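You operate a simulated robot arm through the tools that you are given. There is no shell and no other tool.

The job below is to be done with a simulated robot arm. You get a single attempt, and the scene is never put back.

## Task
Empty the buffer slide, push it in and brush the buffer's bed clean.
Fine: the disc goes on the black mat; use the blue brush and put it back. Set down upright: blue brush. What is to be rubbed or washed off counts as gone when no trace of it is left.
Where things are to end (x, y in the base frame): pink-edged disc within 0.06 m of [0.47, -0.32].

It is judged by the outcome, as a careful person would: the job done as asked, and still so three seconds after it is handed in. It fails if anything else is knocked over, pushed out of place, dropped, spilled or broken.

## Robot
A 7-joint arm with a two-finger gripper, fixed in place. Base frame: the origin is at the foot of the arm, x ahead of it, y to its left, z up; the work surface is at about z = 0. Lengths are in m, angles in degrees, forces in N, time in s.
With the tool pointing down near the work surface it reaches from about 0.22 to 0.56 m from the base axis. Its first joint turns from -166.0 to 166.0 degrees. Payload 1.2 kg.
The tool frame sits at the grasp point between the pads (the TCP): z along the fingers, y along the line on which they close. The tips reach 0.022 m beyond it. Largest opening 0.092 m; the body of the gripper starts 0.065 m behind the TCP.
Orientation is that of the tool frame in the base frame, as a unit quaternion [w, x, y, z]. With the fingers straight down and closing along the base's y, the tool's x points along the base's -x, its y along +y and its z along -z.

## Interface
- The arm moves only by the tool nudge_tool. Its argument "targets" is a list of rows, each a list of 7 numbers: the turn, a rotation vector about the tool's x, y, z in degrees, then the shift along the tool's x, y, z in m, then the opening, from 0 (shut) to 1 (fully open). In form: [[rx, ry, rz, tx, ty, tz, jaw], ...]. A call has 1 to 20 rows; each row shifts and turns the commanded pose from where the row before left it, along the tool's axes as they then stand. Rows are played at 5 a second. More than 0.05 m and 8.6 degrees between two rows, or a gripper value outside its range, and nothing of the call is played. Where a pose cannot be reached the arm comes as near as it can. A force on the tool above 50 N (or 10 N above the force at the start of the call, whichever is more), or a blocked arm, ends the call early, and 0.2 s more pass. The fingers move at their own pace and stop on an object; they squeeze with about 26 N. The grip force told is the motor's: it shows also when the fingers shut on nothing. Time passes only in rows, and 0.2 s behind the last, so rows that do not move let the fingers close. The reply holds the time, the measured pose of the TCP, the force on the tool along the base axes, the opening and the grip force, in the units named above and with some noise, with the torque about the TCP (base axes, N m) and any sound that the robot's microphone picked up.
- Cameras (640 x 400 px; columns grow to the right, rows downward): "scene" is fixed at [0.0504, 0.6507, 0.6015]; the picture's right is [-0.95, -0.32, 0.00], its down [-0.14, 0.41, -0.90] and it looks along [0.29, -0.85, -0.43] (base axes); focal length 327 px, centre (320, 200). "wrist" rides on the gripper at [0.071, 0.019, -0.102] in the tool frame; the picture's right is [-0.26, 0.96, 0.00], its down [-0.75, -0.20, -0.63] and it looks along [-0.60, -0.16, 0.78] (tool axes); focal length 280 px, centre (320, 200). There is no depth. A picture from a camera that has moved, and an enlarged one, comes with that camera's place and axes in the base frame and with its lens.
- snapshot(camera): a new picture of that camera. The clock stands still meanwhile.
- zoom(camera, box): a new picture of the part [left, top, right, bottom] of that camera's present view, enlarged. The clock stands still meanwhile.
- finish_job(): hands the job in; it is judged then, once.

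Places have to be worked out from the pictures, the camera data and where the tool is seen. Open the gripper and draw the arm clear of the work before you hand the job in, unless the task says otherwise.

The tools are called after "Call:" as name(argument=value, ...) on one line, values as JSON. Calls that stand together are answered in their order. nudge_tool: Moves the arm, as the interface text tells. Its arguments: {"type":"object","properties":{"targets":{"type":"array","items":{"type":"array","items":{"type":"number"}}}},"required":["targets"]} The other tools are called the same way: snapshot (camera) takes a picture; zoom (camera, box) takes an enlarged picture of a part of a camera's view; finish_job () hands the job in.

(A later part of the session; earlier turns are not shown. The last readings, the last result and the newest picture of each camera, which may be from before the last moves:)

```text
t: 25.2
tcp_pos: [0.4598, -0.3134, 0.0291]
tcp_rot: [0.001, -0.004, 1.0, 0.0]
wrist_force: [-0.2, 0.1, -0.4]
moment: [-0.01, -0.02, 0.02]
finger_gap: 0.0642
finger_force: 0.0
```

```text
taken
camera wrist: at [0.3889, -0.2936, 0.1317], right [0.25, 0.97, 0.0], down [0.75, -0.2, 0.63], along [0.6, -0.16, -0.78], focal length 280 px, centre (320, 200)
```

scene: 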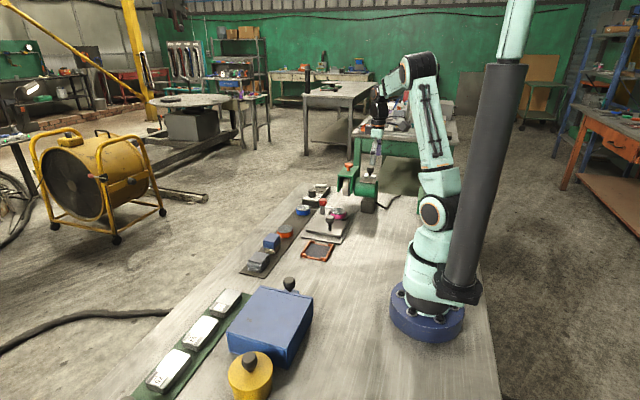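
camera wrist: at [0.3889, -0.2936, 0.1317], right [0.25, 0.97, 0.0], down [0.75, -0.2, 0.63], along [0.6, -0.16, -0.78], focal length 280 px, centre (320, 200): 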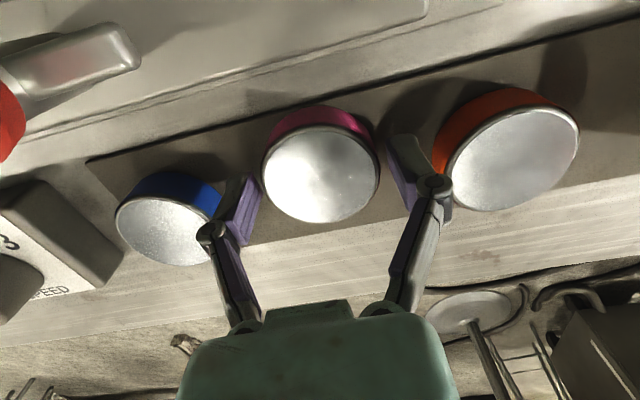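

Released; the disc stands on the mat. I lift straight up and look.

Call:
nudge_tool(targets=[[0, 0, 0, 0, 0, -0.02, 0.7], [0, 0, 0, 0, 0, -0.04, 0.7], [0, 0, 0, 0, 0, -0.04, 0.7], [0, 0, 0, 0.02, 0, -0.03, 0.7], [0, 0, 0, 0, 0, 0, 0.7]])

Call:
snapshot(camera="wrist")

Call:
zoom(camera="scene", box=[240, 150, 390, 260])

```text
t: 26.4
tcp_pos: [0.4414, -0.312, 0.1578]
tcp_rot: [-0.001, -0.003, 1.0, 0.001]
wrist_force: [0.3, 0.3, 0.6]
moment: [0.0, 0.01, -0.01]
finger_gap: 0.0644
finger_force: 0.0
```

```text
taken
camera wrist: at [0.3707, -0.292, 0.2612], right [0.26, 0.97, 0.0], down [0.75, -0.2, 0.63], along [0.6, -0.16, -0.78], focal length 280 px, centre (320, 200)
```

wrist: 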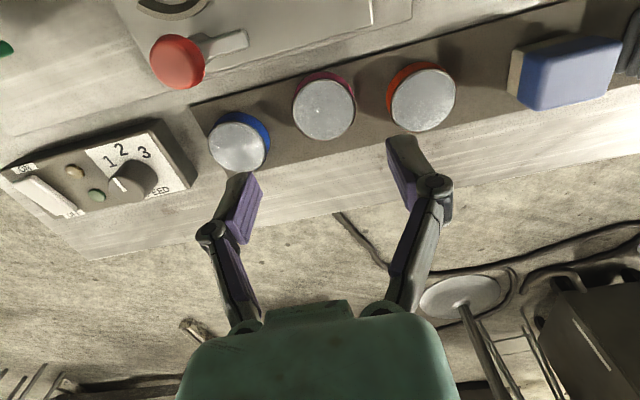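

```text
3.64 times, centred on (315, 205) of scene
camera zoom: at [0.0504, 0.6507, 0.6015], right [-0.95, -0.32, 0.0], down [-0.14, 0.41, -0.9], along [0.29, -0.85, -0.43], focal length 1188 px, centre (338, 182)
```

zoom: 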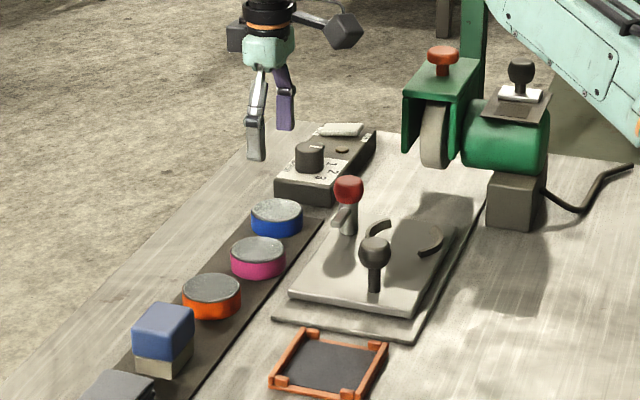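

The disc sits in line with the others. Next I go above the slide handle and turn the tool 90° so the fingers close along x, with the camera on the +y side.

Call:
nudge_tool(targets=[[0, 0, 0, 0.0377, 0.0097, 0, 0.8], [0, 0, 0, 0.0377, 0.0097, 0, 0.8], [0, 0, 0, 0.0377, 0.0097, 0, 0.8], [0, 0, 8.2, 0, 0, 0, 0.8], [0, 0, 8.2, 0, 0, 0, 0.8], [0, 0, 8.2, 0, 0, 0, 0.8], [0, 0, 8.2, 0, 0, 0, 0.8], [0, 0, 8.2, 0, 0, 0, 0.8], [0, 0, 8.2, 0, 0, 0, 0.8], [0, 0, 8.2, 0, 0, 0, 0.8], [0, 0, 8.2, 0, 0, 0, 0.8], [0, 0, 8.2, 0, 0, 0, 0.8], [0, 0, 8.2, 0, 0, 0, 0.8], [0, 0, 8.0, 0, 0, 0, 0.8], [0, 0, 0, 0, 0, 0, 0.8]])

Call:
snapshot(camera="wrist")

```text
t: 29.6
tcp_pos: [0.3267, -0.2845, 0.1589]
tcp_rot: [-0.001, 0.705, 0.709, 0.0]
wrist_force: [0.1, 0.1, -0.3]
moment: [0.0, 0.0, 0.01]
finger_gap: 0.0735
finger_force: 0.1
```

```text
taken
camera wrist: at [0.3454, -0.2122, 0.262], right [0.97, -0.26, 0.0], down [-0.2, -0.75, 0.62], along [-0.16, -0.6, -0.78], focal length 280 px, centre (320, 200)
```

wrist: 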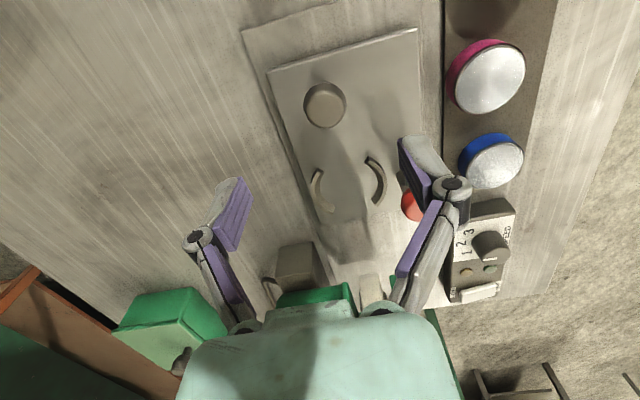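

The handle knob is at ≈[0.329,-0.283]. I descend around it and check.

Call:
nudge_tool(targets=[[0, 0, 0, 0.001, 0.002, 0.035, 0.8], [0, 0, 0, 0, 0, 0.035, 0.8], [0, 0, 0, 0, 0, 0.03, 0.8], [0, 0, 0, 0, 0, 0, 0.6]])

Call:
snapshot(camera="wrist")

Call:
zoom(camera="scene", box=[280, 160, 380, 240])

```text
t: 30.6
tcp_pos: [0.3294, -0.2837, 0.0598]
tcp_rot: [0.001, 0.705, 0.71, -0.001]
wrist_force: [-0.1, -0.3, 0.2]
moment: [0.01, -0.01, 0.02]
finger_gap: 0.0553
finger_force: 0.2
```

```text
taken
camera wrist: at [0.3475, -0.212, 0.1621], right [0.97, -0.25, 0.0], down [-0.2, -0.75, 0.62], along [-0.16, -0.6, -0.78], focal length 280 px, centre (320, 200)
```

wrist: 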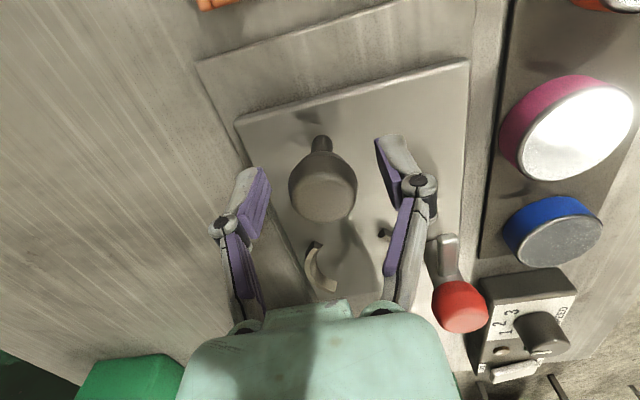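

```text
5.00 times, centred on (330, 200) of scene
camera zoom: at [0.0504, 0.6507, 0.6015], right [-0.95, -0.32, 0.0], down [-0.14, 0.41, -0.9], along [0.29, -0.85, -0.43], focal length 1633 px, centre (270, 200)
```

zoom: 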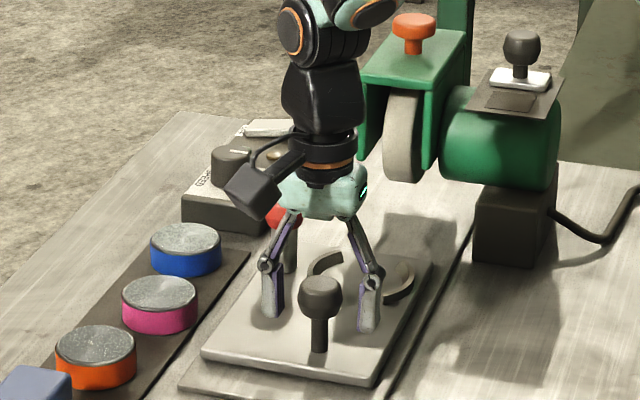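

Centred. I close on the handle knob.

Call:
nudge_tool(targets=[[0, 0, 0, 0, 0, 0, 0.45], [0, 0, 0, 0, 0, 0, 0.35], [0, 0, 0, 0, 0, 0, 0.25], [0, 0, 0, 0, 0, 0, 0.25]])

```text
t: 31.6
tcp_pos: [0.3302, -0.2826, 0.0603]
tcp_rot: [0.0, 0.704, 0.71, 0.0]
wrist_force: [9.6, -1.3, -2.7]
moment: [-0.09, -0.08, 0.05]
finger_gap: 0.0313
finger_force: 27.8
```

Gripped with small side force. I push the slide 2 cm toward the wheel (-y) and read the force.

Call:
nudge_tool(targets=[[0, 0, 0, -0.005, 0.0005, 0, 0.25], [0, 0, 0, -0.005, 0, 0, 0.25], [0, 0, 0, -0.005, 0, 0, 0.25], [0, 0, 0, -0.005, 0, 0, 0.25]])

Call:
snapshot(camera="wrist")

Call:
zoom(camera="scene", box=[280, 160, 380, 240])

```text
t: 32.6
tcp_pos: [0.3305, -0.3035, 0.0597]
tcp_rot: [0.0, 0.705, 0.709, 0.0]
wrist_force: [2.1, 1.8, 11.7]
moment: [-0.25, -0.08, 0.1]
finger_gap: 0.0311
finger_force: 28.2
```

```text
taken
camera wrist: at [0.3485, -0.2314, 0.1624], right [0.97, -0.26, 0.0], down [-0.2, -0.75, 0.63], along [-0.16, -0.6, -0.78], focal length 280 px, centre (320, 200)
```

wrist: 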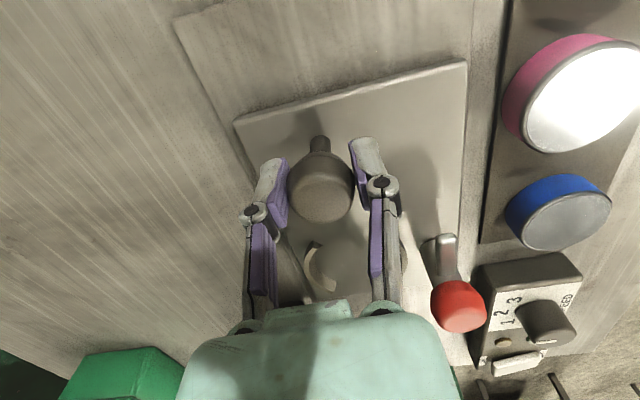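

```text
5.00 times, centred on (330, 200) of scene
camera zoom: at [0.0504, 0.6507, 0.6015], right [-0.95, -0.32, 0.0], down [-0.14, 0.41, -0.9], along [0.29, -0.85, -0.43], focal length 1633 px, centre (270, 200)
```

zoom: 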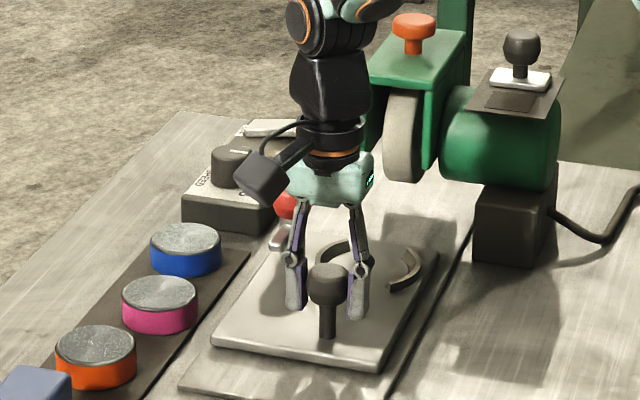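

It slides easily. I continue in steps, watching force and clearance to the guard (front edge ≈ y -0.47).

Call:
nudge_tool(targets=[[0, 0, 0, -0.008, 0, -0.0003, 0.25], [0, 0, 0, -0.008, 0, 0, 0.25], [0, 0, 0, -0.008, 0, 0, 0.25], [0, 0, 0, -0.008, 0, 0, 0.25]])

Call:
zoom(camera="scene", box=[280, 150, 400, 240])

```text
t: 33.6
tcp_pos: [0.3294, -0.3352, 0.06]
tcp_rot: [0.0, 0.704, 0.71, 0.001]
wrist_force: [4.8, 1.5, -1.2]
moment: [-0.65, -0.13, -0.08]
finger_gap: 0.0312
finger_force: 27.8
```

```text
4.44 times, centred on (340, 195) of scene
camera zoom: at [0.0504, 0.6507, 0.6015], right [-0.95, -0.32, 0.0], down [-0.14, 0.41, -0.9], along [0.29, -0.85, -0.43], focal length 1452 px, centre (231, 222)
```

zoom: 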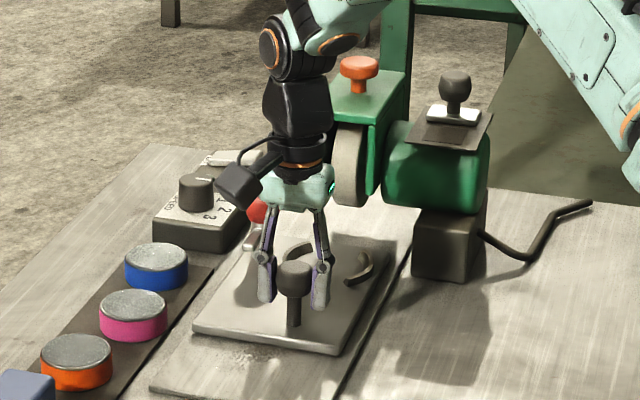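

The newly exposed bed shows a dark patch. I look at it closely before going on.

Call:
zoom(camera="scene", box=[300, 210, 370, 250])

Call:
snapshot(camera="wrist")

Call:
zoom(camera="wrist", box=[150, 0, 490, 120])

```text
9.14 times, centred on (335, 230) of scene
camera zoom: at [0.0504, 0.6507, 0.6015], right [-0.95, -0.32, 0.0], down [-0.14, 0.41, -0.9], along [0.29, -0.85, -0.43], focal length 2986 px, centre (183, -74)
```

zoom: 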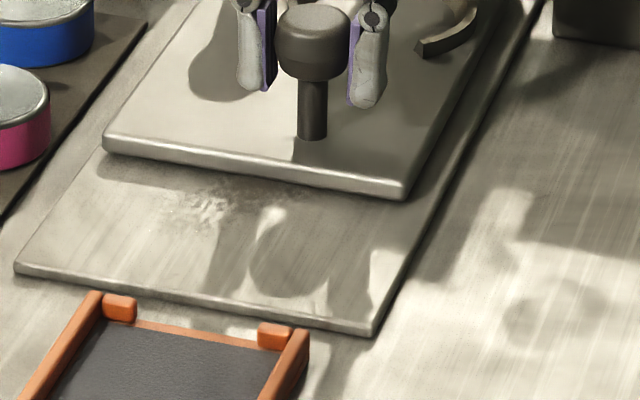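

```text
taken
camera wrist: at [0.3484, -0.2642, 0.1617], right [0.97, -0.25, 0.0], down [-0.2, -0.76, 0.62], along [-0.16, -0.6, -0.78], focal length 280 px, centre (320, 200)
```

wrist: 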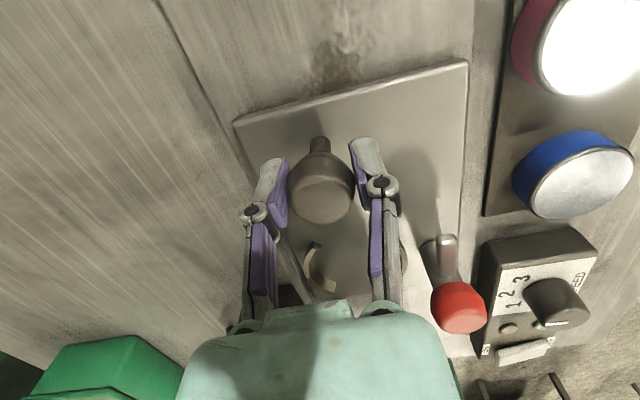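

```text
1.88 times, centred on (320, 60) of wrist
camera zoom: at [0.3484, -0.2642, 0.1617], right [0.97, -0.25, 0.0], down [-0.2, -0.76, 0.62], along [-0.16, -0.6, -0.78], focal length 528 px, centre (320, 464)
```

zoom: 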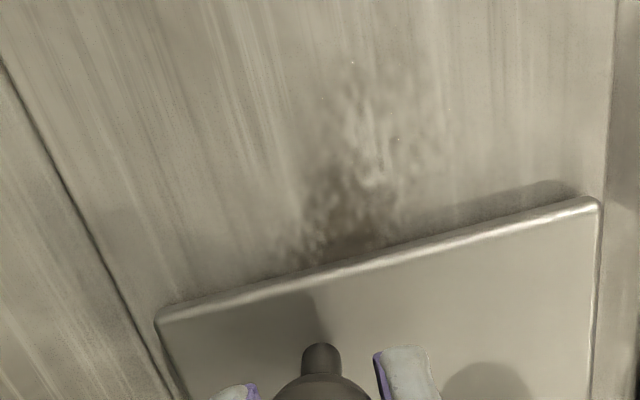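

There is a dark dust patch on the bed under the slide's old place, around x≈0.345. I regrip to relax the built-up torque and continue pushing in.

Call:
nudge_tool(targets=[[0, 0, 0, 0, 0, 0, 0.45], [0, 0, 0, 0, 0, 0, 0.45], [0, 0, 0, 0, 0, 0, 0.3], [0, 0, 0, 0, 0, 0, 0.25], [0, 0, 0, 0, 0, 0, 0.25]])

Call:
nudge_tool(targets=[[0, 0, 0, -0.008, 0, 0, 0.25], [0, 0, 0, -0.008, 0, 0, 0.25], [0, 0, 0, -0.008, 0, 0, 0.25]])

Call:
zoom(camera="scene", box=[280, 150, 400, 240])

Call:
snapshot(camera="wrist")

```text
t: 34.8
tcp_pos: [0.3308, -0.336, 0.0603]
tcp_rot: [0.0, 0.705, 0.709, 0.001]
wrist_force: [1.7, -0.8, 1.3]
moment: [0.07, -0.04, 0.05]
finger_gap: 0.031
finger_force: 27.6
```

```text
t: 35.6
tcp_pos: [0.3307, -0.3605, 0.0598]
tcp_rot: [0.001, 0.705, 0.71, -0.001]
wrist_force: [-2.3, 0.4, 12.0]
moment: [-0.45, -0.01, -0.05]
finger_gap: 0.0312
finger_force: 28.5
```

```text
4.44 times, centred on (340, 195) of scene
camera zoom: at [0.0504, 0.6507, 0.6015], right [-0.95, -0.32, 0.0], down [-0.14, 0.41, -0.9], along [0.29, -0.85, -0.43], focal length 1452 px, centre (231, 222)
```

zoom: 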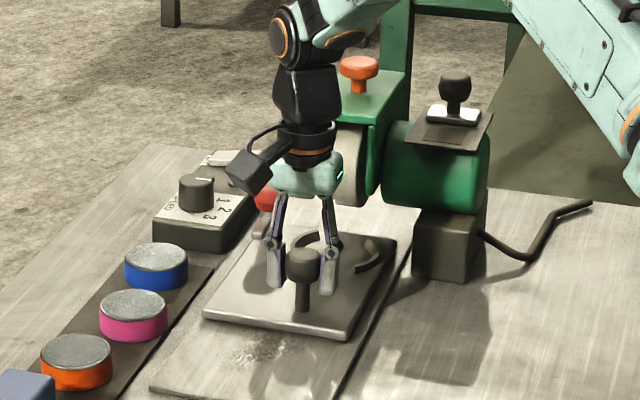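

```text
taken
camera wrist: at [0.3485, -0.2889, 0.1622], right [0.97, -0.26, 0.0], down [-0.2, -0.75, 0.63], along [-0.16, -0.61, -0.78], focal length 280 px, centre (320, 200)
```

wrist: 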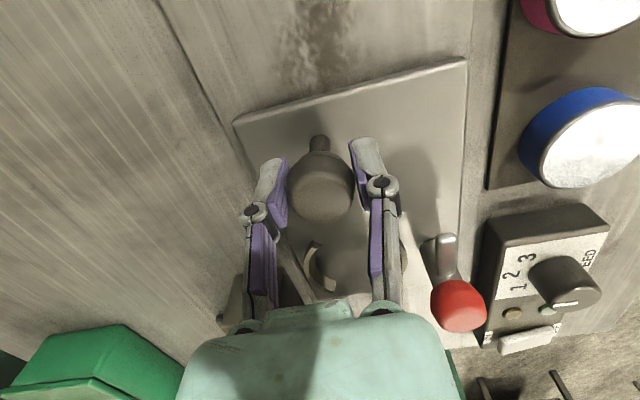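

Still sliding freely. I push further in small steps.

Call:
nudge_tool(targets=[[0, 0, 0, -0.006, 0, -0.0003, 0.25], [0, 0, 0, -0.006, 0, 0, 0.25], [0, 0, 0, -0.006, 0, 0, 0.25], [0, 0, 0, -0.006, 0, 0, 0.25]])

Call:
zoom(camera="scene", box=[280, 150, 400, 240])

Call:
snapshot(camera="wrist")

```text
t: 36.6
tcp_pos: [0.3305, -0.384, 0.0588]
tcp_rot: [-0.001, 0.706, 0.709, 0.001]
wrist_force: [-11.9, 1.3, 3.5]
moment: [-0.65, 0.08, 0.01]
finger_gap: 0.0308
finger_force: 27.8
```

```text
4.44 times, centred on (340, 195) of scene
camera zoom: at [0.0504, 0.6507, 0.6015], right [-0.95, -0.32, 0.0], down [-0.14, 0.41, -0.9], along [0.29, -0.85, -0.43], focal length 1452 px, centre (231, 222)
```

zoom: 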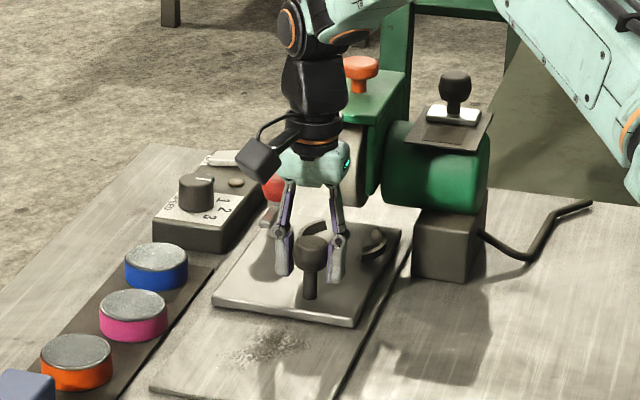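

```text
taken
camera wrist: at [0.3489, -0.3123, 0.1617], right [0.97, -0.26, 0.0], down [-0.2, -0.76, 0.62], along [-0.16, -0.6, -0.78], focal length 280 px, centre (320, 200)
```

wrist: 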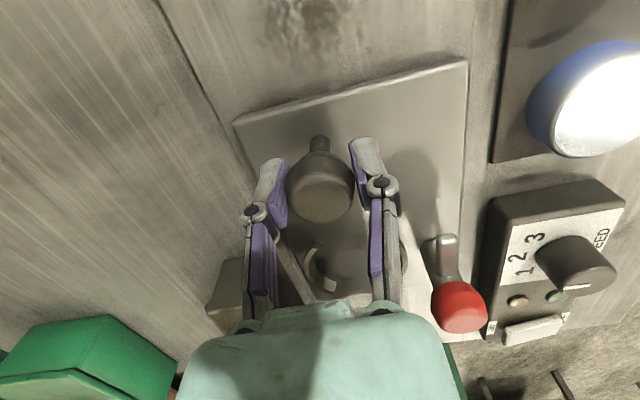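

Still moving with no stop. I relax the small sideways load and continue.

Call:
nudge_tool(targets=[[0, 0, 0, -0.004, -0.001, 0, 0.25], [0, 0, 0, -0.004, 0, 0, 0.25], [0, 0, 0, -0.004, 0, 0, 0.25], [0, 0, 0, -0.004, 0, 0, 0.25]])

Call:
zoom(camera="scene", box=[280, 130, 420, 240])

```text
t: 37.6
tcp_pos: [0.3291, -0.3974, 0.0588]
tcp_rot: [-0.001, 0.704, 0.71, 0.0]
wrist_force: [-2.5, 0.5, -5.5]
moment: [0.05, -0.04, 0.06]
finger_gap: 0.0311
finger_force: 28.2
```

```text
3.64 times, centred on (350, 185) of scene
camera zoom: at [0.0504, 0.6507, 0.6015], right [-0.95, -0.32, 0.0], down [-0.14, 0.41, -0.9], along [0.29, -0.85, -0.43], focal length 1188 px, centre (211, 254)
```

zoom: 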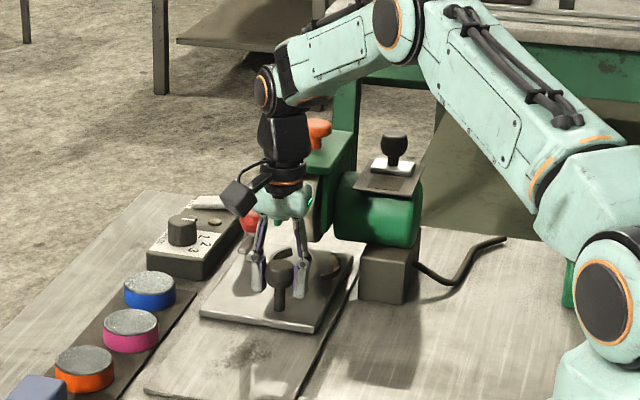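

No stop yet; I continue with 4 mm steps.

Call:
nudge_tool(targets=[[0, 0, 0, -0.004, 0, 0, 0.25], [0, 0, 0, -0.004, 0, 0, 0.25], [0, 0, 0, -0.004, 0, 0, 0.25]])

Call:
snapshot(camera="wrist")

Call:
zoom(camera="scene", box=[300, 140, 400, 240])

```text
t: 38.4
tcp_pos: [0.3299, -0.409, 0.0594]
tcp_rot: [0.001, 0.703, 0.711, 0.001]
wrist_force: [7.2, 1.3, -8.2]
moment: [0.15, -0.04, 0.07]
finger_gap: 0.0312
finger_force: 27.8
```

```text
taken
camera wrist: at [0.348, -0.338, 0.1618], right [0.97, -0.25, 0.0], down [-0.2, -0.76, 0.62], along [-0.16, -0.6, -0.78], focal length 280 px, centre (320, 200)
```

wrist: 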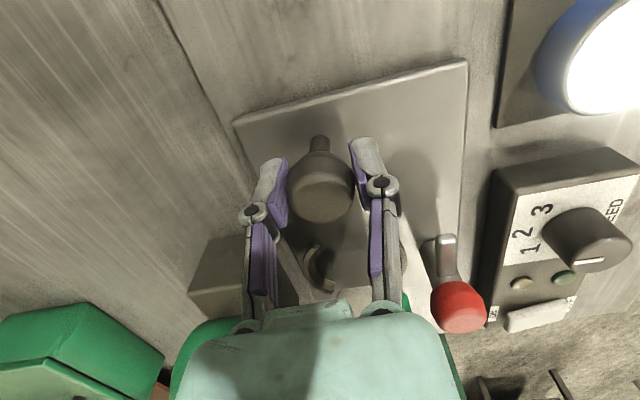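

```text
4.00 times, centred on (350, 190) of scene
camera zoom: at [0.0504, 0.6507, 0.6015], right [-0.95, -0.32, 0.0], down [-0.14, 0.41, -0.9], along [0.29, -0.85, -0.43], focal length 1306 px, centre (200, 240)
```

zoom: 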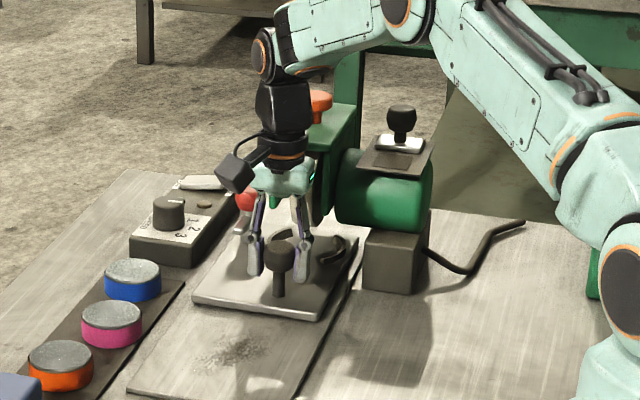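

Still free; the gripper remains ~5 cm before the guard. I continue carefully.

Call:
nudge_tool(targets=[[0, 0, 0, -0.004, 0.0005, 0.0003, 0.25], [0, 0, 0, -0.004, 0, 0, 0.25], [0, 0, 0, -0.004, 0, 0, 0.25]])

Call:
zoom(camera="scene", box=[300, 140, 400, 240])

Call:
snapshot(camera="wrist")

```text
t: 39.2
tcp_pos: [0.3298, -0.423, 0.0595]
tcp_rot: [0.001, 0.704, 0.71, 0.001]
wrist_force: [13.1, -2.1, -14.3]
moment: [0.13, -0.18, 0.02]
finger_gap: 0.0306
finger_force: 28.5
```

```text
4.00 times, centred on (350, 190) of scene
camera zoom: at [0.0504, 0.6507, 0.6015], right [-0.95, -0.32, 0.0], down [-0.14, 0.41, -0.9], along [0.29, -0.85, -0.43], focal length 1306 px, centre (200, 240)
```

zoom: 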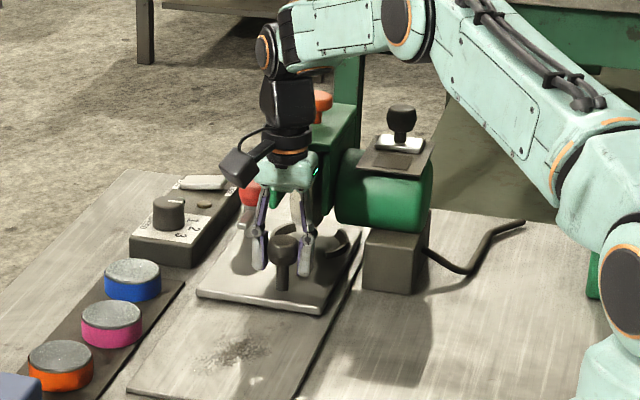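

```text
taken
camera wrist: at [0.3481, -0.3511, 0.1618], right [0.97, -0.25, 0.0], down [-0.2, -0.76, 0.62], along [-0.16, -0.6, -0.78], focal length 280 px, centre (320, 200)
```

wrist: 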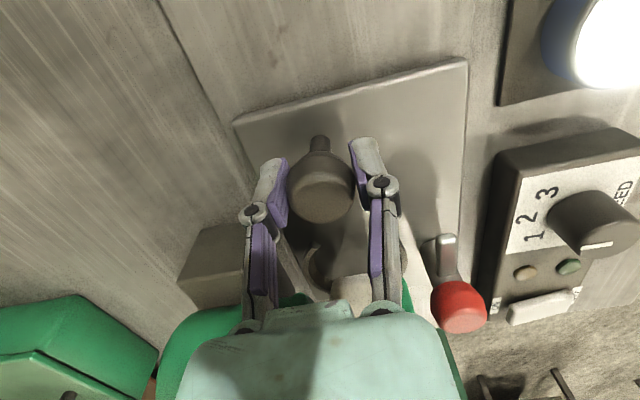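

Small loads only. I balance them and go a bit further.

Call:
nudge_tool(targets=[[0, 0, 0, -0.003, 0.0006, 0.0005, 0.25], [0, 0, 0, -0.003, 0, 0, 0.25], [0, 0, 0, -0.003, 0, 0, 0.25]])

Call:
zoom(camera="scene", box=[310, 140, 390, 240])

```text
t: 40.0
tcp_pos: [0.3294, -0.4305, 0.0576]
tcp_rot: [-0.002, 0.704, 0.71, 0.0]
wrist_force: [-2.5, 19.4, 0.5]
moment: [0.28, 0.05, -0.02]
finger_gap: 0.0309
finger_force: 27.8
```

```text
4.00 times, centred on (350, 190) of scene
camera zoom: at [0.0504, 0.6507, 0.6015], right [-0.95, -0.32, 0.0], down [-0.14, 0.41, -0.9], along [0.29, -0.85, -0.43], focal length 1306 px, centre (200, 240)
```

zoom: 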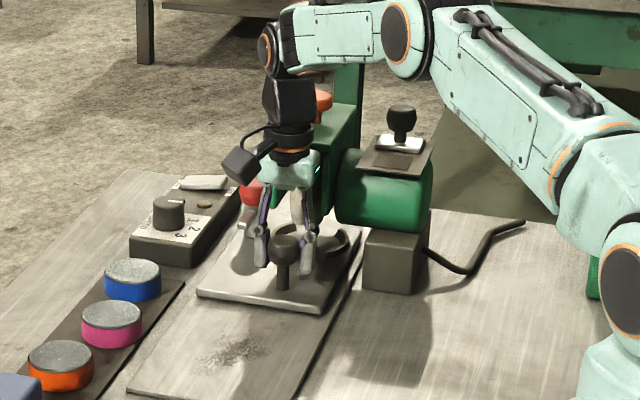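

The y force rose to 19 N and the slide edge no longer moves in the picture: it seems to be at its inner stop (≈0.14 m travel). I nudge 2 mm more to confirm.

Call:
nudge_tool(targets=[[0, 0, 0, -0.002, 0, 0, 0.25], [0, 0, 0, 0, 0, 0, 0.25]])

Call:
zoom(camera="scene", box=[310, 140, 390, 240])

Call:
snapshot(camera="wrist")

```text
t: 40.6
tcp_pos: [0.3297, -0.435, 0.0581]
tcp_rot: [0.003, 0.705, 0.709, -0.002]
wrist_force: [6.1, -2.1, -6.1]
moment: [-0.61, -0.05, -0.04]
finger_gap: 0.03
finger_force: 28.0
```

```text
4.00 times, centred on (350, 190) of scene
camera zoom: at [0.0504, 0.6507, 0.6015], right [-0.95, -0.32, 0.0], down [-0.14, 0.41, -0.9], along [0.29, -0.85, -0.43], focal length 1306 px, centre (200, 240)
```

zoom: 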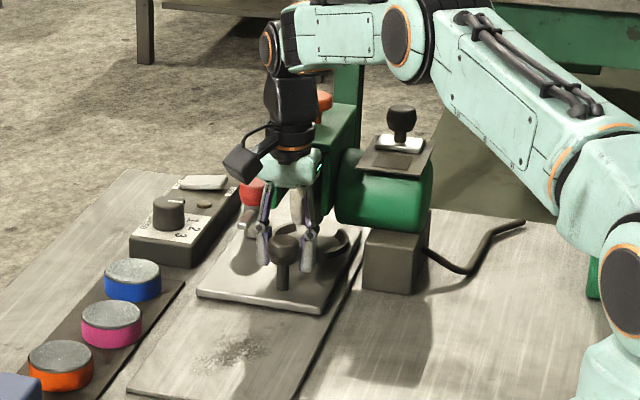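

```text
taken
camera wrist: at [0.3484, -0.3628, 0.1606], right [0.97, -0.26, 0.0], down [-0.2, -0.75, 0.63], along [-0.16, -0.61, -0.78], focal length 280 px, centre (320, 200)
```

wrist: 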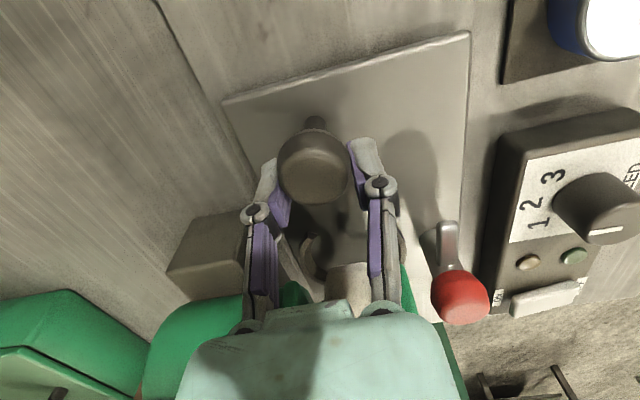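

The fingers slipped past the knob while the slide stayed put, so it is at its inner stop. I open, back off slightly and lift straight out.

Call:
nudge_tool(targets=[[0, 0, 0, 0, 0, 0, 0.4], [0, 0, 0, 0, 0, 0, 0.6], [0, 0, 0, 0.008, 0, 0, 0.6], [0, 0, 0, 0, 0, -0.03, 0.6], [0, 0, 0, 0, 0, -0.04, 0.6], [0, 0, 0, 0.03, 0, -0.04, 0.6], [0, 0, 0, 0.04, 0, -0.02, 0.6], [0, 0, 0, 0, 0, 0, 0.6]])

Call:
snapshot(camera="wrist")

Call:
zoom(camera="scene", box=[240, 140, 400, 260])

```text
t: 42.4
tcp_pos: [0.3297, -0.3552, 0.1853]
tcp_rot: [0.0, 0.705, 0.709, 0.001]
wrist_force: [-0.1, -0.1, -0.6]
moment: [0.0, 0.02, 0.01]
finger_gap: 0.0553
finger_force: 0.0
```

```text
taken
camera wrist: at [0.3474, -0.2836, 0.2877], right [0.97, -0.25, 0.0], down [-0.2, -0.75, 0.62], along [-0.16, -0.6, -0.78], focal length 280 px, centre (320, 200)
```

wrist: 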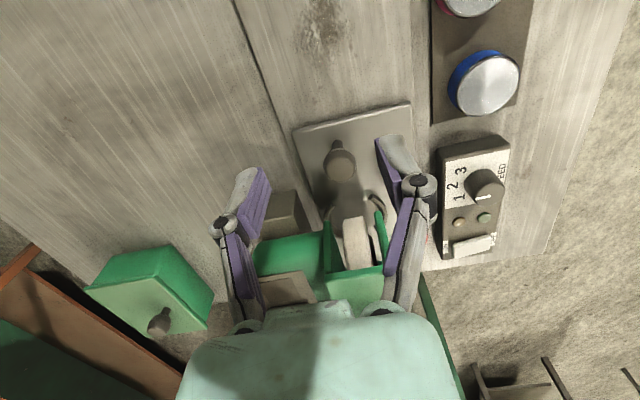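

```text
3.33 times, centred on (320, 200) of scene
camera zoom: at [0.0504, 0.6507, 0.6015], right [-0.95, -0.32, 0.0], down [-0.14, 0.41, -0.9], along [0.29, -0.85, -0.43], focal length 1089 px, centre (320, 200)
```

zoom: 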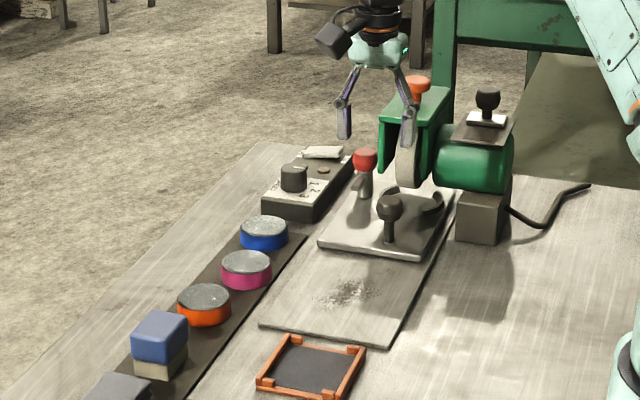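

The slide is in (outer end now y≈-0.40) and the dirt patch lies on the open bed around [0.34,-0.315]. I move away, turn the tool back and take a close look at the patch.

Call:
nudge_tool(targets=[[0, 0, 0, 0.04, 0, 0, 0.6], [0, 0, 0, 0.04, 0, 0, 0.6], [0, 0, -8.155, 0, 0, 0, 0.6], [0, 0, -8.155, 0, 0, 0, 0.6], [0, 0, -8.155, 0, 0, 0, 0.6], [0, 0, -8.155, 0, 0, 0, 0.6], [0, 0, -8.155, 0, 0, 0, 0.6], [0, 0, -8.155, 0, 0, 0, 0.6], [0, 0, -8.155, 0, 0, 0, 0.6], [0, 0, -8.155, 0, 0, 0, 0.6], [0, 0, -8.155, 0, 0, 0, 0.6], [0, 0, -8.155, 0, 0, 0, 0.6], [0, 0, -8.155, 0, 0, 0, 0.6], [0, 0, 0, 0.042, 0, 0, 0.6], [0, 0, 0, 0.042, 0, 0, 0.6], [0, 0, 0, 0.041, 0, 0, 0.6], [0, 0, 0, 0, 0, 0, 0.6]])

Call:
snapshot(camera="wrist")

Call:
zoom(camera="scene", box=[300, 205, 370, 245])

```text
t: 46.0
tcp_pos: [0.2024, -0.2771, 0.1877]
tcp_rot: [-0.001, 0.0, 1.0, 0.001]
wrist_force: [-0.4, -0.2, 0.1]
moment: [0.01, -0.03, -0.04]
finger_gap: 0.0554
finger_force: 0.0
```

```text
taken
camera wrist: at [0.1307, -0.2574, 0.2894], right [0.26, 0.97, 0.0], down [0.75, -0.2, 0.63], along [0.6, -0.16, -0.78], focal length 280 px, centre (320, 200)
```

wrist: 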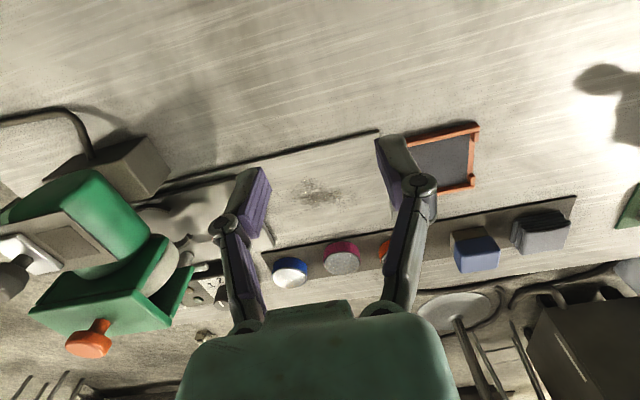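

```text
9.14 times, centred on (335, 225) of scene
camera zoom: at [0.0504, 0.6507, 0.6015], right [-0.95, -0.32, 0.0], down [-0.14, 0.41, -0.9], along [0.29, -0.85, -0.43], focal length 2986 px, centre (183, -29)
```

zoom: 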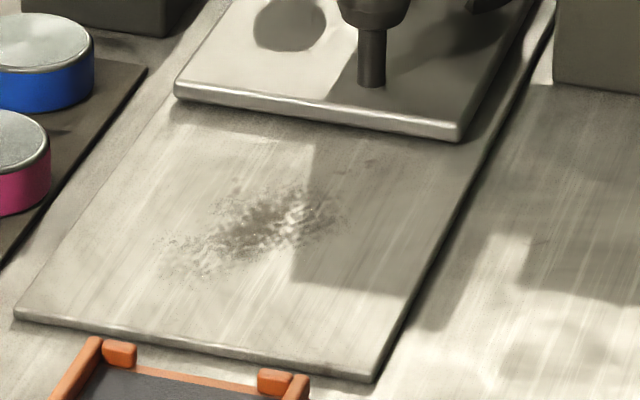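

Call:
zoom(camera="wrist", box=[250, 130, 400, 240])

Call:
zoom(camera="wrist", box=[430, 190, 590, 290])

Call:
zoom(camera="scene", box=[240, 220, 300, 280])

```text
3.64 times, centred on (325, 185) of wrist
camera zoom: at [0.1307, -0.2574, 0.2894], right [0.26, 0.97, 0.0], down [0.75, -0.2, 0.63], along [0.6, -0.16, -0.78], focal length 1020 px, centre (302, 254)
```

zoom: 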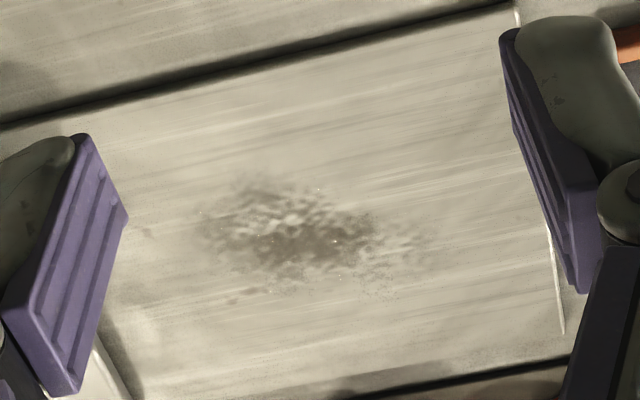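

```text
4.00 times, centred on (510, 240) of wrist
camera zoom: at [0.1307, -0.2574, 0.2894], right [0.26, 0.97, 0.0], down [0.75, -0.2, 0.63], along [0.6, -0.16, -0.78], focal length 1122 px, centre (-440, 40)
```

zoom: 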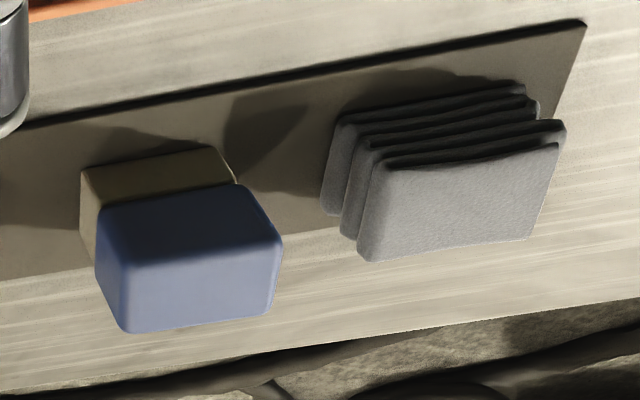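

```text
6.67 times, centred on (270, 250) of scene
camera zoom: at [0.0504, 0.6507, 0.6015], right [-0.95, -0.32, 0.0], down [-0.14, 0.41, -0.9], along [0.29, -0.85, -0.43], focal length 2178 px, centre (653, -133)
```

zoom: 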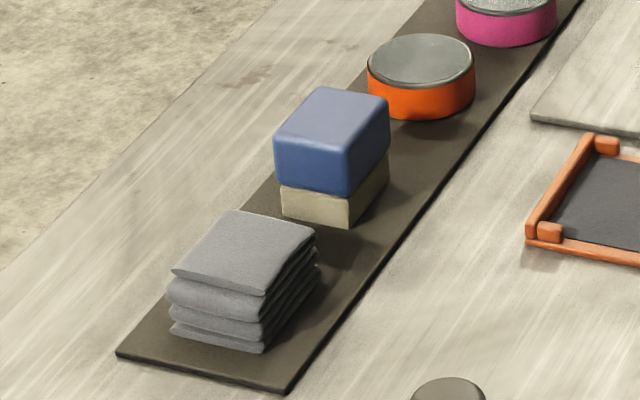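

The patch spans about x 0.315–0.378, y -0.37…-0.27. The brush is a block ~0.06 (y) × 0.037 (x) × 0.04 high at ≈[0.46,-0.129]. I move above the brush to measure it exactly.

Call:
nudge_tool(targets=[[0, 0, 0, -0.037, 0.0212, 0.007, 0.9], [0, 0, 0, -0.037, 0.0212, 0.007, 0.9], [0, 0, 0, -0.037, 0.0212, 0.007, 0.9], [0, 0, 0, -0.037, 0.0212, 0.007, 0.9], [0, 0, 0, -0.037, 0.0212, 0.007, 0.9], [0, 0, 0, -0.037, 0.0212, 0.01, 0.9], [0, 0, 0, -0.037, 0.0209, 0.012, 0.9], [0, 0, 0, 0, 0, 0, 0.9]])

Call:
snapshot(camera="wrist")

Call:
zoom(camera="wrist", box=[240, 80, 440, 205])

```text
t: 47.8
tcp_pos: [0.462, -0.1289, 0.132]
tcp_rot: [-0.001, -0.001, 1.0, 0.0]
wrist_force: [0.2, -0.4, 0.0]
moment: [0.0, -0.02, -0.01]
finger_gap: 0.0828
finger_force: 0.0
```

```text
taken
camera wrist: at [0.3913, -0.1088, 0.2347], right [0.26, 0.97, 0.0], down [0.75, -0.2, 0.63], along [0.6, -0.16, -0.78], focal length 280 px, centre (320, 200)
```

wrist: 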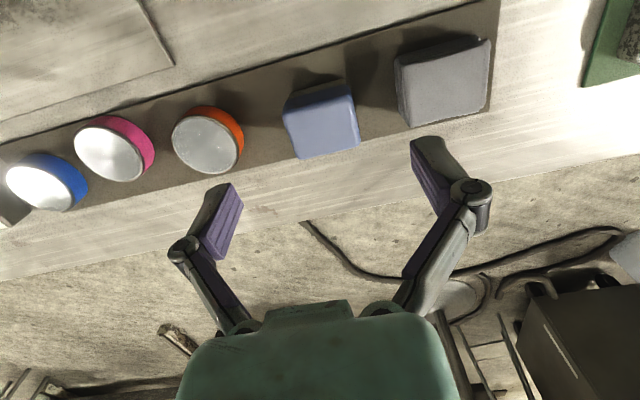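

```text
3.20 times, centred on (340, 142) of wrist
camera zoom: at [0.3913, -0.1088, 0.2347], right [0.26, 0.97, 0.0], down [0.75, -0.2, 0.63], along [0.6, -0.16, -0.78], focal length 897 px, centre (256, 384)
```

zoom: 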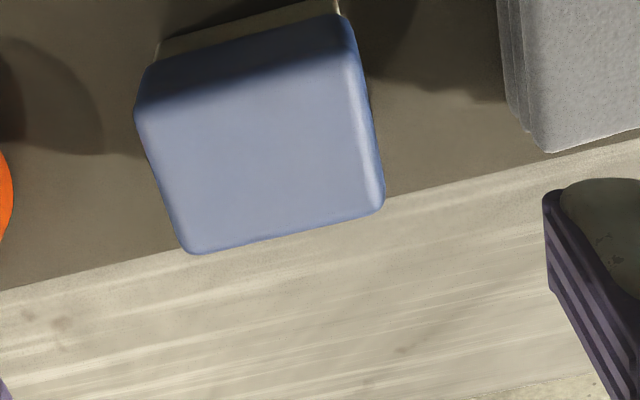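

The brush centre is at about [0.4715,-0.129], its top at z≈0.053. I shift out 1 cm, descend part way and recheck.

Call:
nudge_tool(targets=[[0, 0, 0, -0.0095, -0.001, 0.02, 0.9], [0, 0, 0, 0, 0, 0.025, 0.9], [0, 0, 0, 0, 0, 0, 0.9]])

Call:
snapshot(camera="wrist")

Call:
zoom(camera="scene", box=[230, 190, 320, 280])

```text
t: 48.6
tcp_pos: [0.4744, -0.1299, 0.0882]
tcp_rot: [0.0, -0.001, 1.0, 0.0]
wrist_force: [0.8, 0.6, -0.3]
moment: [0.05, 0.0, 0.03]
finger_gap: 0.083
finger_force: 0.2
```

```text
taken
camera wrist: at [0.4032, -0.1101, 0.1901], right [0.26, 0.97, 0.0], down [0.75, -0.2, 0.63], along [0.6, -0.16, -0.78], focal length 280 px, centre (320, 200)
```

wrist: 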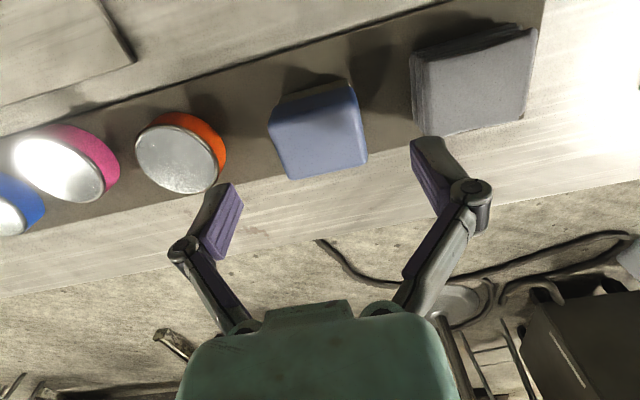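

```text
4.44 times, centred on (275, 235) of scene
camera zoom: at [0.0504, 0.6507, 0.6015], right [-0.95, -0.32, 0.0], down [-0.14, 0.41, -0.9], along [0.29, -0.85, -0.43], focal length 1452 px, centre (520, 44)
```

zoom: 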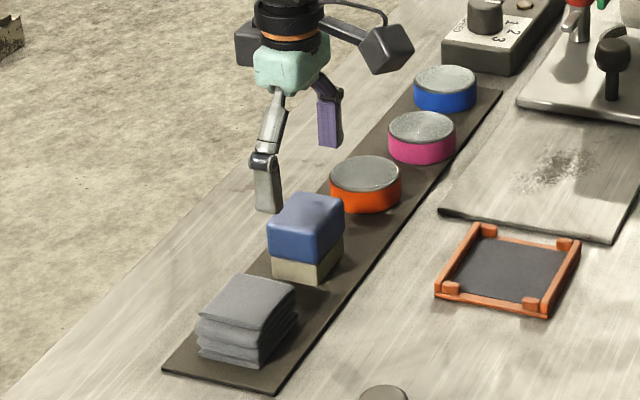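

Brush top is at z≈0.05, centre x≈0.470. I pull in 4 mm, descend to TCP z≈0.05 (tips on the blue body) and close partly to check.

Call:
nudge_tool(targets=[[0, 0, 0, 0.004, 0.001, 0.018, 0.9], [0, 0, 0, 0, 0, 0.019, 0.9], [0, 0, 0, 0, 0, 0, 0.75]])

Call:
snapshot(camera="wrist")

Call:
zoom(camera="scene", box=[240, 210, 310, 270])

```text
t: 49.4
tcp_pos: [0.4684, -0.1301, 0.0509]
tcp_rot: [0.0, 0.0, 1.0, 0.0]
wrist_force: [-0.1, 0.5, -0.3]
moment: [-0.01, -0.01, -0.01]
finger_gap: 0.0691
finger_force: 0.0
```

```text
taken
camera wrist: at [0.3967, -0.1104, 0.1521], right [0.26, 0.97, 0.0], down [0.75, -0.2, 0.63], along [0.6, -0.16, -0.78], focal length 280 px, centre (320, 200)
```

wrist: 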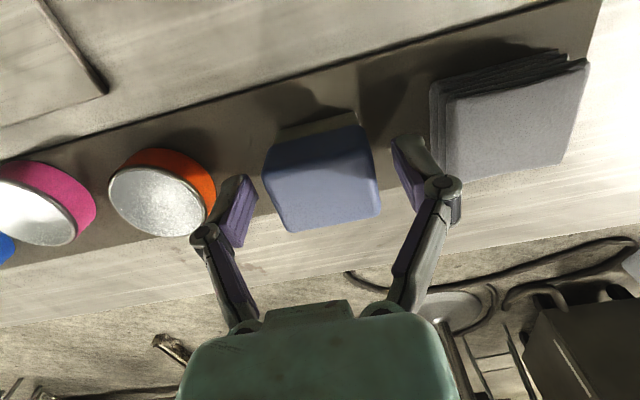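

```text
6.67 times, centred on (275, 240) of scene
camera zoom: at [0.0504, 0.6507, 0.6015], right [-0.95, -0.32, 0.0], down [-0.14, 0.41, -0.9], along [0.29, -0.85, -0.43], focal length 2178 px, centre (620, -67)
```

zoom: 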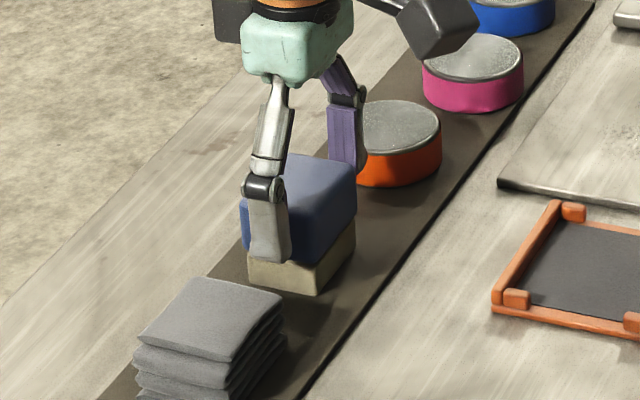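

Fingers straddle the blue body well. I shift 3 mm inward and close.

Call:
nudge_tool(targets=[[0, 0, 0, 0.003, 0, 0, 0.65], [0, 0, 0, 0, 0, 0, 0.55], [0, 0, 0, 0, 0, 0, 0.45], [0, 0, 0, 0, 0, 0, 0.4]])

Call:
snapshot(camera="wrist")

```text
t: 50.4
tcp_pos: [0.465, -0.1288, 0.0499]
tcp_rot: [0.0, -0.001, 1.0, 0.0]
wrist_force: [-0.2, -1.0, 2.3]
moment: [-0.01, 0.01, 0.02]
finger_gap: 0.049
finger_force: 25.6
```

```text
taken
camera wrist: at [0.3943, -0.1092, 0.1527], right [0.26, 0.97, 0.0], down [0.75, -0.2, 0.63], along [0.6, -0.16, -0.78], focal length 280 px, centre (320, 200)
```

wrist: 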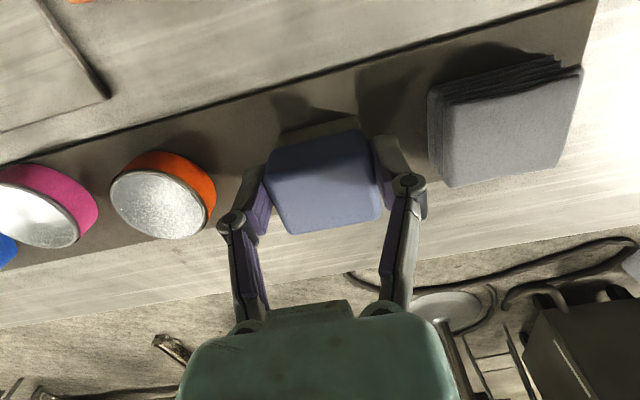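

Gripped (gap 0.049, balanced). I lift, carry the brush over the bed to about [0.312,-0.27], then approach the surface.

Call:
nudge_tool(targets=[[0, 0, 0, 0, 0, -0.02, 0.4], [0, 0, 0, 0, 0, -0.04, 0.4], [0, 0, 0, 0.0306, -0.0282, 0, 0.4], [0, 0, 0, 0.0306, -0.0282, 0, 0.4], [0, 0, 0, 0.0306, -0.0282, 0, 0.4], [0, 0, 0, 0.0306, -0.0282, 0, 0.4], [0, 0, 0, 0.0306, -0.0282, 0, 0.4], [0, 0, 0, 0, 0, 0, 0.4]])

Call:
snapshot(camera="wrist")

Call:
zoom(camera="scene", box=[270, 160, 390, 260])

```text
t: 52.2
tcp_pos: [0.3115, -0.2677, 0.1063]
tcp_rot: [0.0, -0.001, 1.0, 0.0]
wrist_force: [-0.3, -0.8, -0.5]
moment: [-0.02, 0.02, -0.01]
finger_gap: 0.0492
finger_force: 25.4
```

```text
taken
camera wrist: at [0.2399, -0.2475, 0.2088], right [0.26, 0.97, 0.0], down [0.75, -0.2, 0.63], along [0.6, -0.16, -0.78], focal length 280 px, centre (320, 200)
```

wrist: 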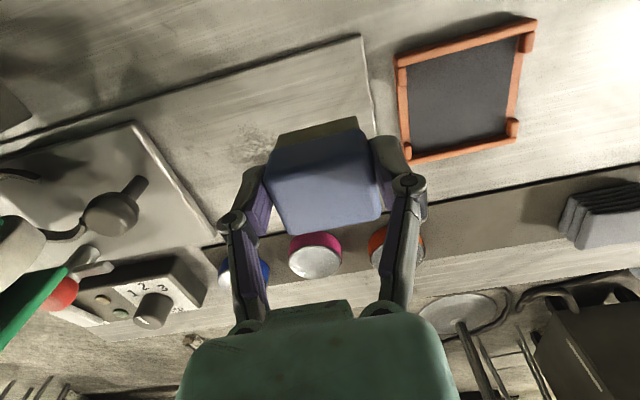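

```text
4.00 times, centred on (330, 210) of scene
camera zoom: at [0.0504, 0.6507, 0.6015], right [-0.95, -0.32, 0.0], down [-0.14, 0.41, -0.9], along [0.29, -0.85, -0.43], focal length 1306 px, centre (280, 160)
```

zoom: 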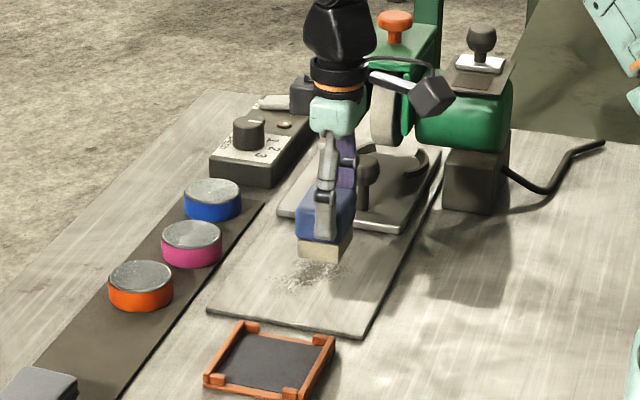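

Brush is securely held above the bed. I lower it, in finer steps near the expected contact (~0.054).

Call:
nudge_tool(targets=[[0, 0, 0, 0, 0, 0.02, 0.4], [0, 0, 0, 0, 0, 0.02, 0.4], [0, 0, 0, 0, 0, 0.005, 0.4], [0, 0, 0, 0, 0, 0.002, 0.4], [0, 0, 0, 0, 0, 0, 0.4]])

Call:
zoom(camera="scene", box=[300, 190, 370, 240])

```text
t: 53.4
tcp_pos: [0.3113, -0.2676, 0.0624]
tcp_rot: [0.0, 0.0, 1.0, 0.0]
wrist_force: [-0.3, -0.2, -0.5]
moment: [0.03, -0.02, -0.02]
finger_gap: 0.0492
finger_force: 26.3
```

```text
8.00 times, centred on (335, 215) of scene
camera zoom: at [0.0504, 0.6507, 0.6015], right [-0.95, -0.32, 0.0], down [-0.14, 0.41, -0.9], along [0.29, -0.85, -0.43], focal length 2613 px, centre (200, 80)
```

zoom: 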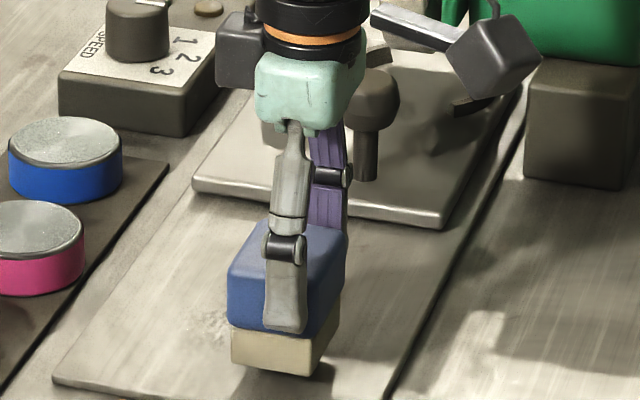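

Call:
nudge_tool(targets=[[0, 0, 0, 0, 0, 0.002, 0.4], [0, 0, 0, 0, 0, 0.002, 0.4], [0, 0, 0, 0, 0, 0.0015, 0.4], [0, 0, 0, 0, 0, 0, 0.4]])

```text
t: 54.4
tcp_pos: [0.3139, -0.2686, 0.0576]
tcp_rot: [0.0, -0.001, 1.0, 0.0]
wrist_force: [-0.2, 1.2, -1.0]
moment: [-0.02, 0.02, 0.02]
finger_gap: 0.049
finger_force: 25.8
```

No contact yet at z≈0.057; I lower further by 1–1.5 mm steps.

Call:
nudge_tool(targets=[[0, 0, 0, 0, 0, 0.0015, 0.4], [0, 0, 0, 0, 0, 0.0015, 0.4], [0, 0, 0, 0, 0, 0, 0.4]])

```text
t: 55.2
tcp_pos: [0.3139, -0.2694, 0.0553]
tcp_rot: [-0.001, -0.001, 1.0, -0.001]
wrist_force: [0.0, 0.7, -1.2]
moment: [0.03, -0.01, 0.0]
finger_gap: 0.0492
finger_force: 26.0
```

Call:
nudge_tool(targets=[[0, 0, 0, 0, 0, 0.0015, 0.4], [0, 0, 0, 0, 0, 0.001, 0.4], [0, 0, 0, 0, 0, 0, 0.4]])

Call:
zoom(camera="scene", box=[300, 190, 370, 240])

```text
t: 56.0
tcp_pos: [0.3129, -0.2686, 0.0519]
tcp_rot: [0.0, -0.001, 1.0, 0.001]
wrist_force: [0.8, 0.4, 1.2]
moment: [0.02, -0.05, -0.01]
finger_gap: 0.0493
finger_force: 26.3
```

```text
8.00 times, centred on (335, 215) of scene
camera zoom: at [0.0504, 0.6507, 0.6015], right [-0.95, -0.32, 0.0], down [-0.14, 0.41, -0.9], along [0.29, -0.85, -0.43], focal length 2613 px, centre (200, 80)
```

zoom: 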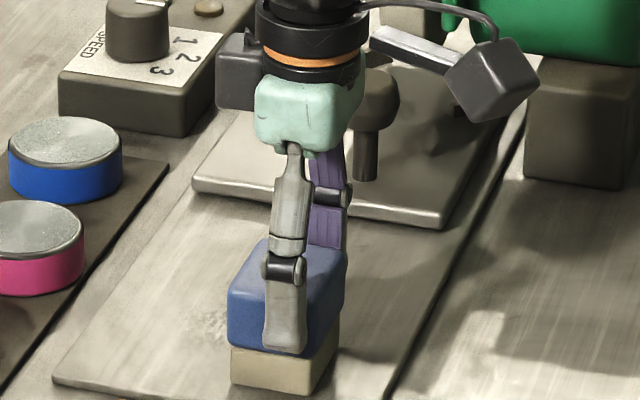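

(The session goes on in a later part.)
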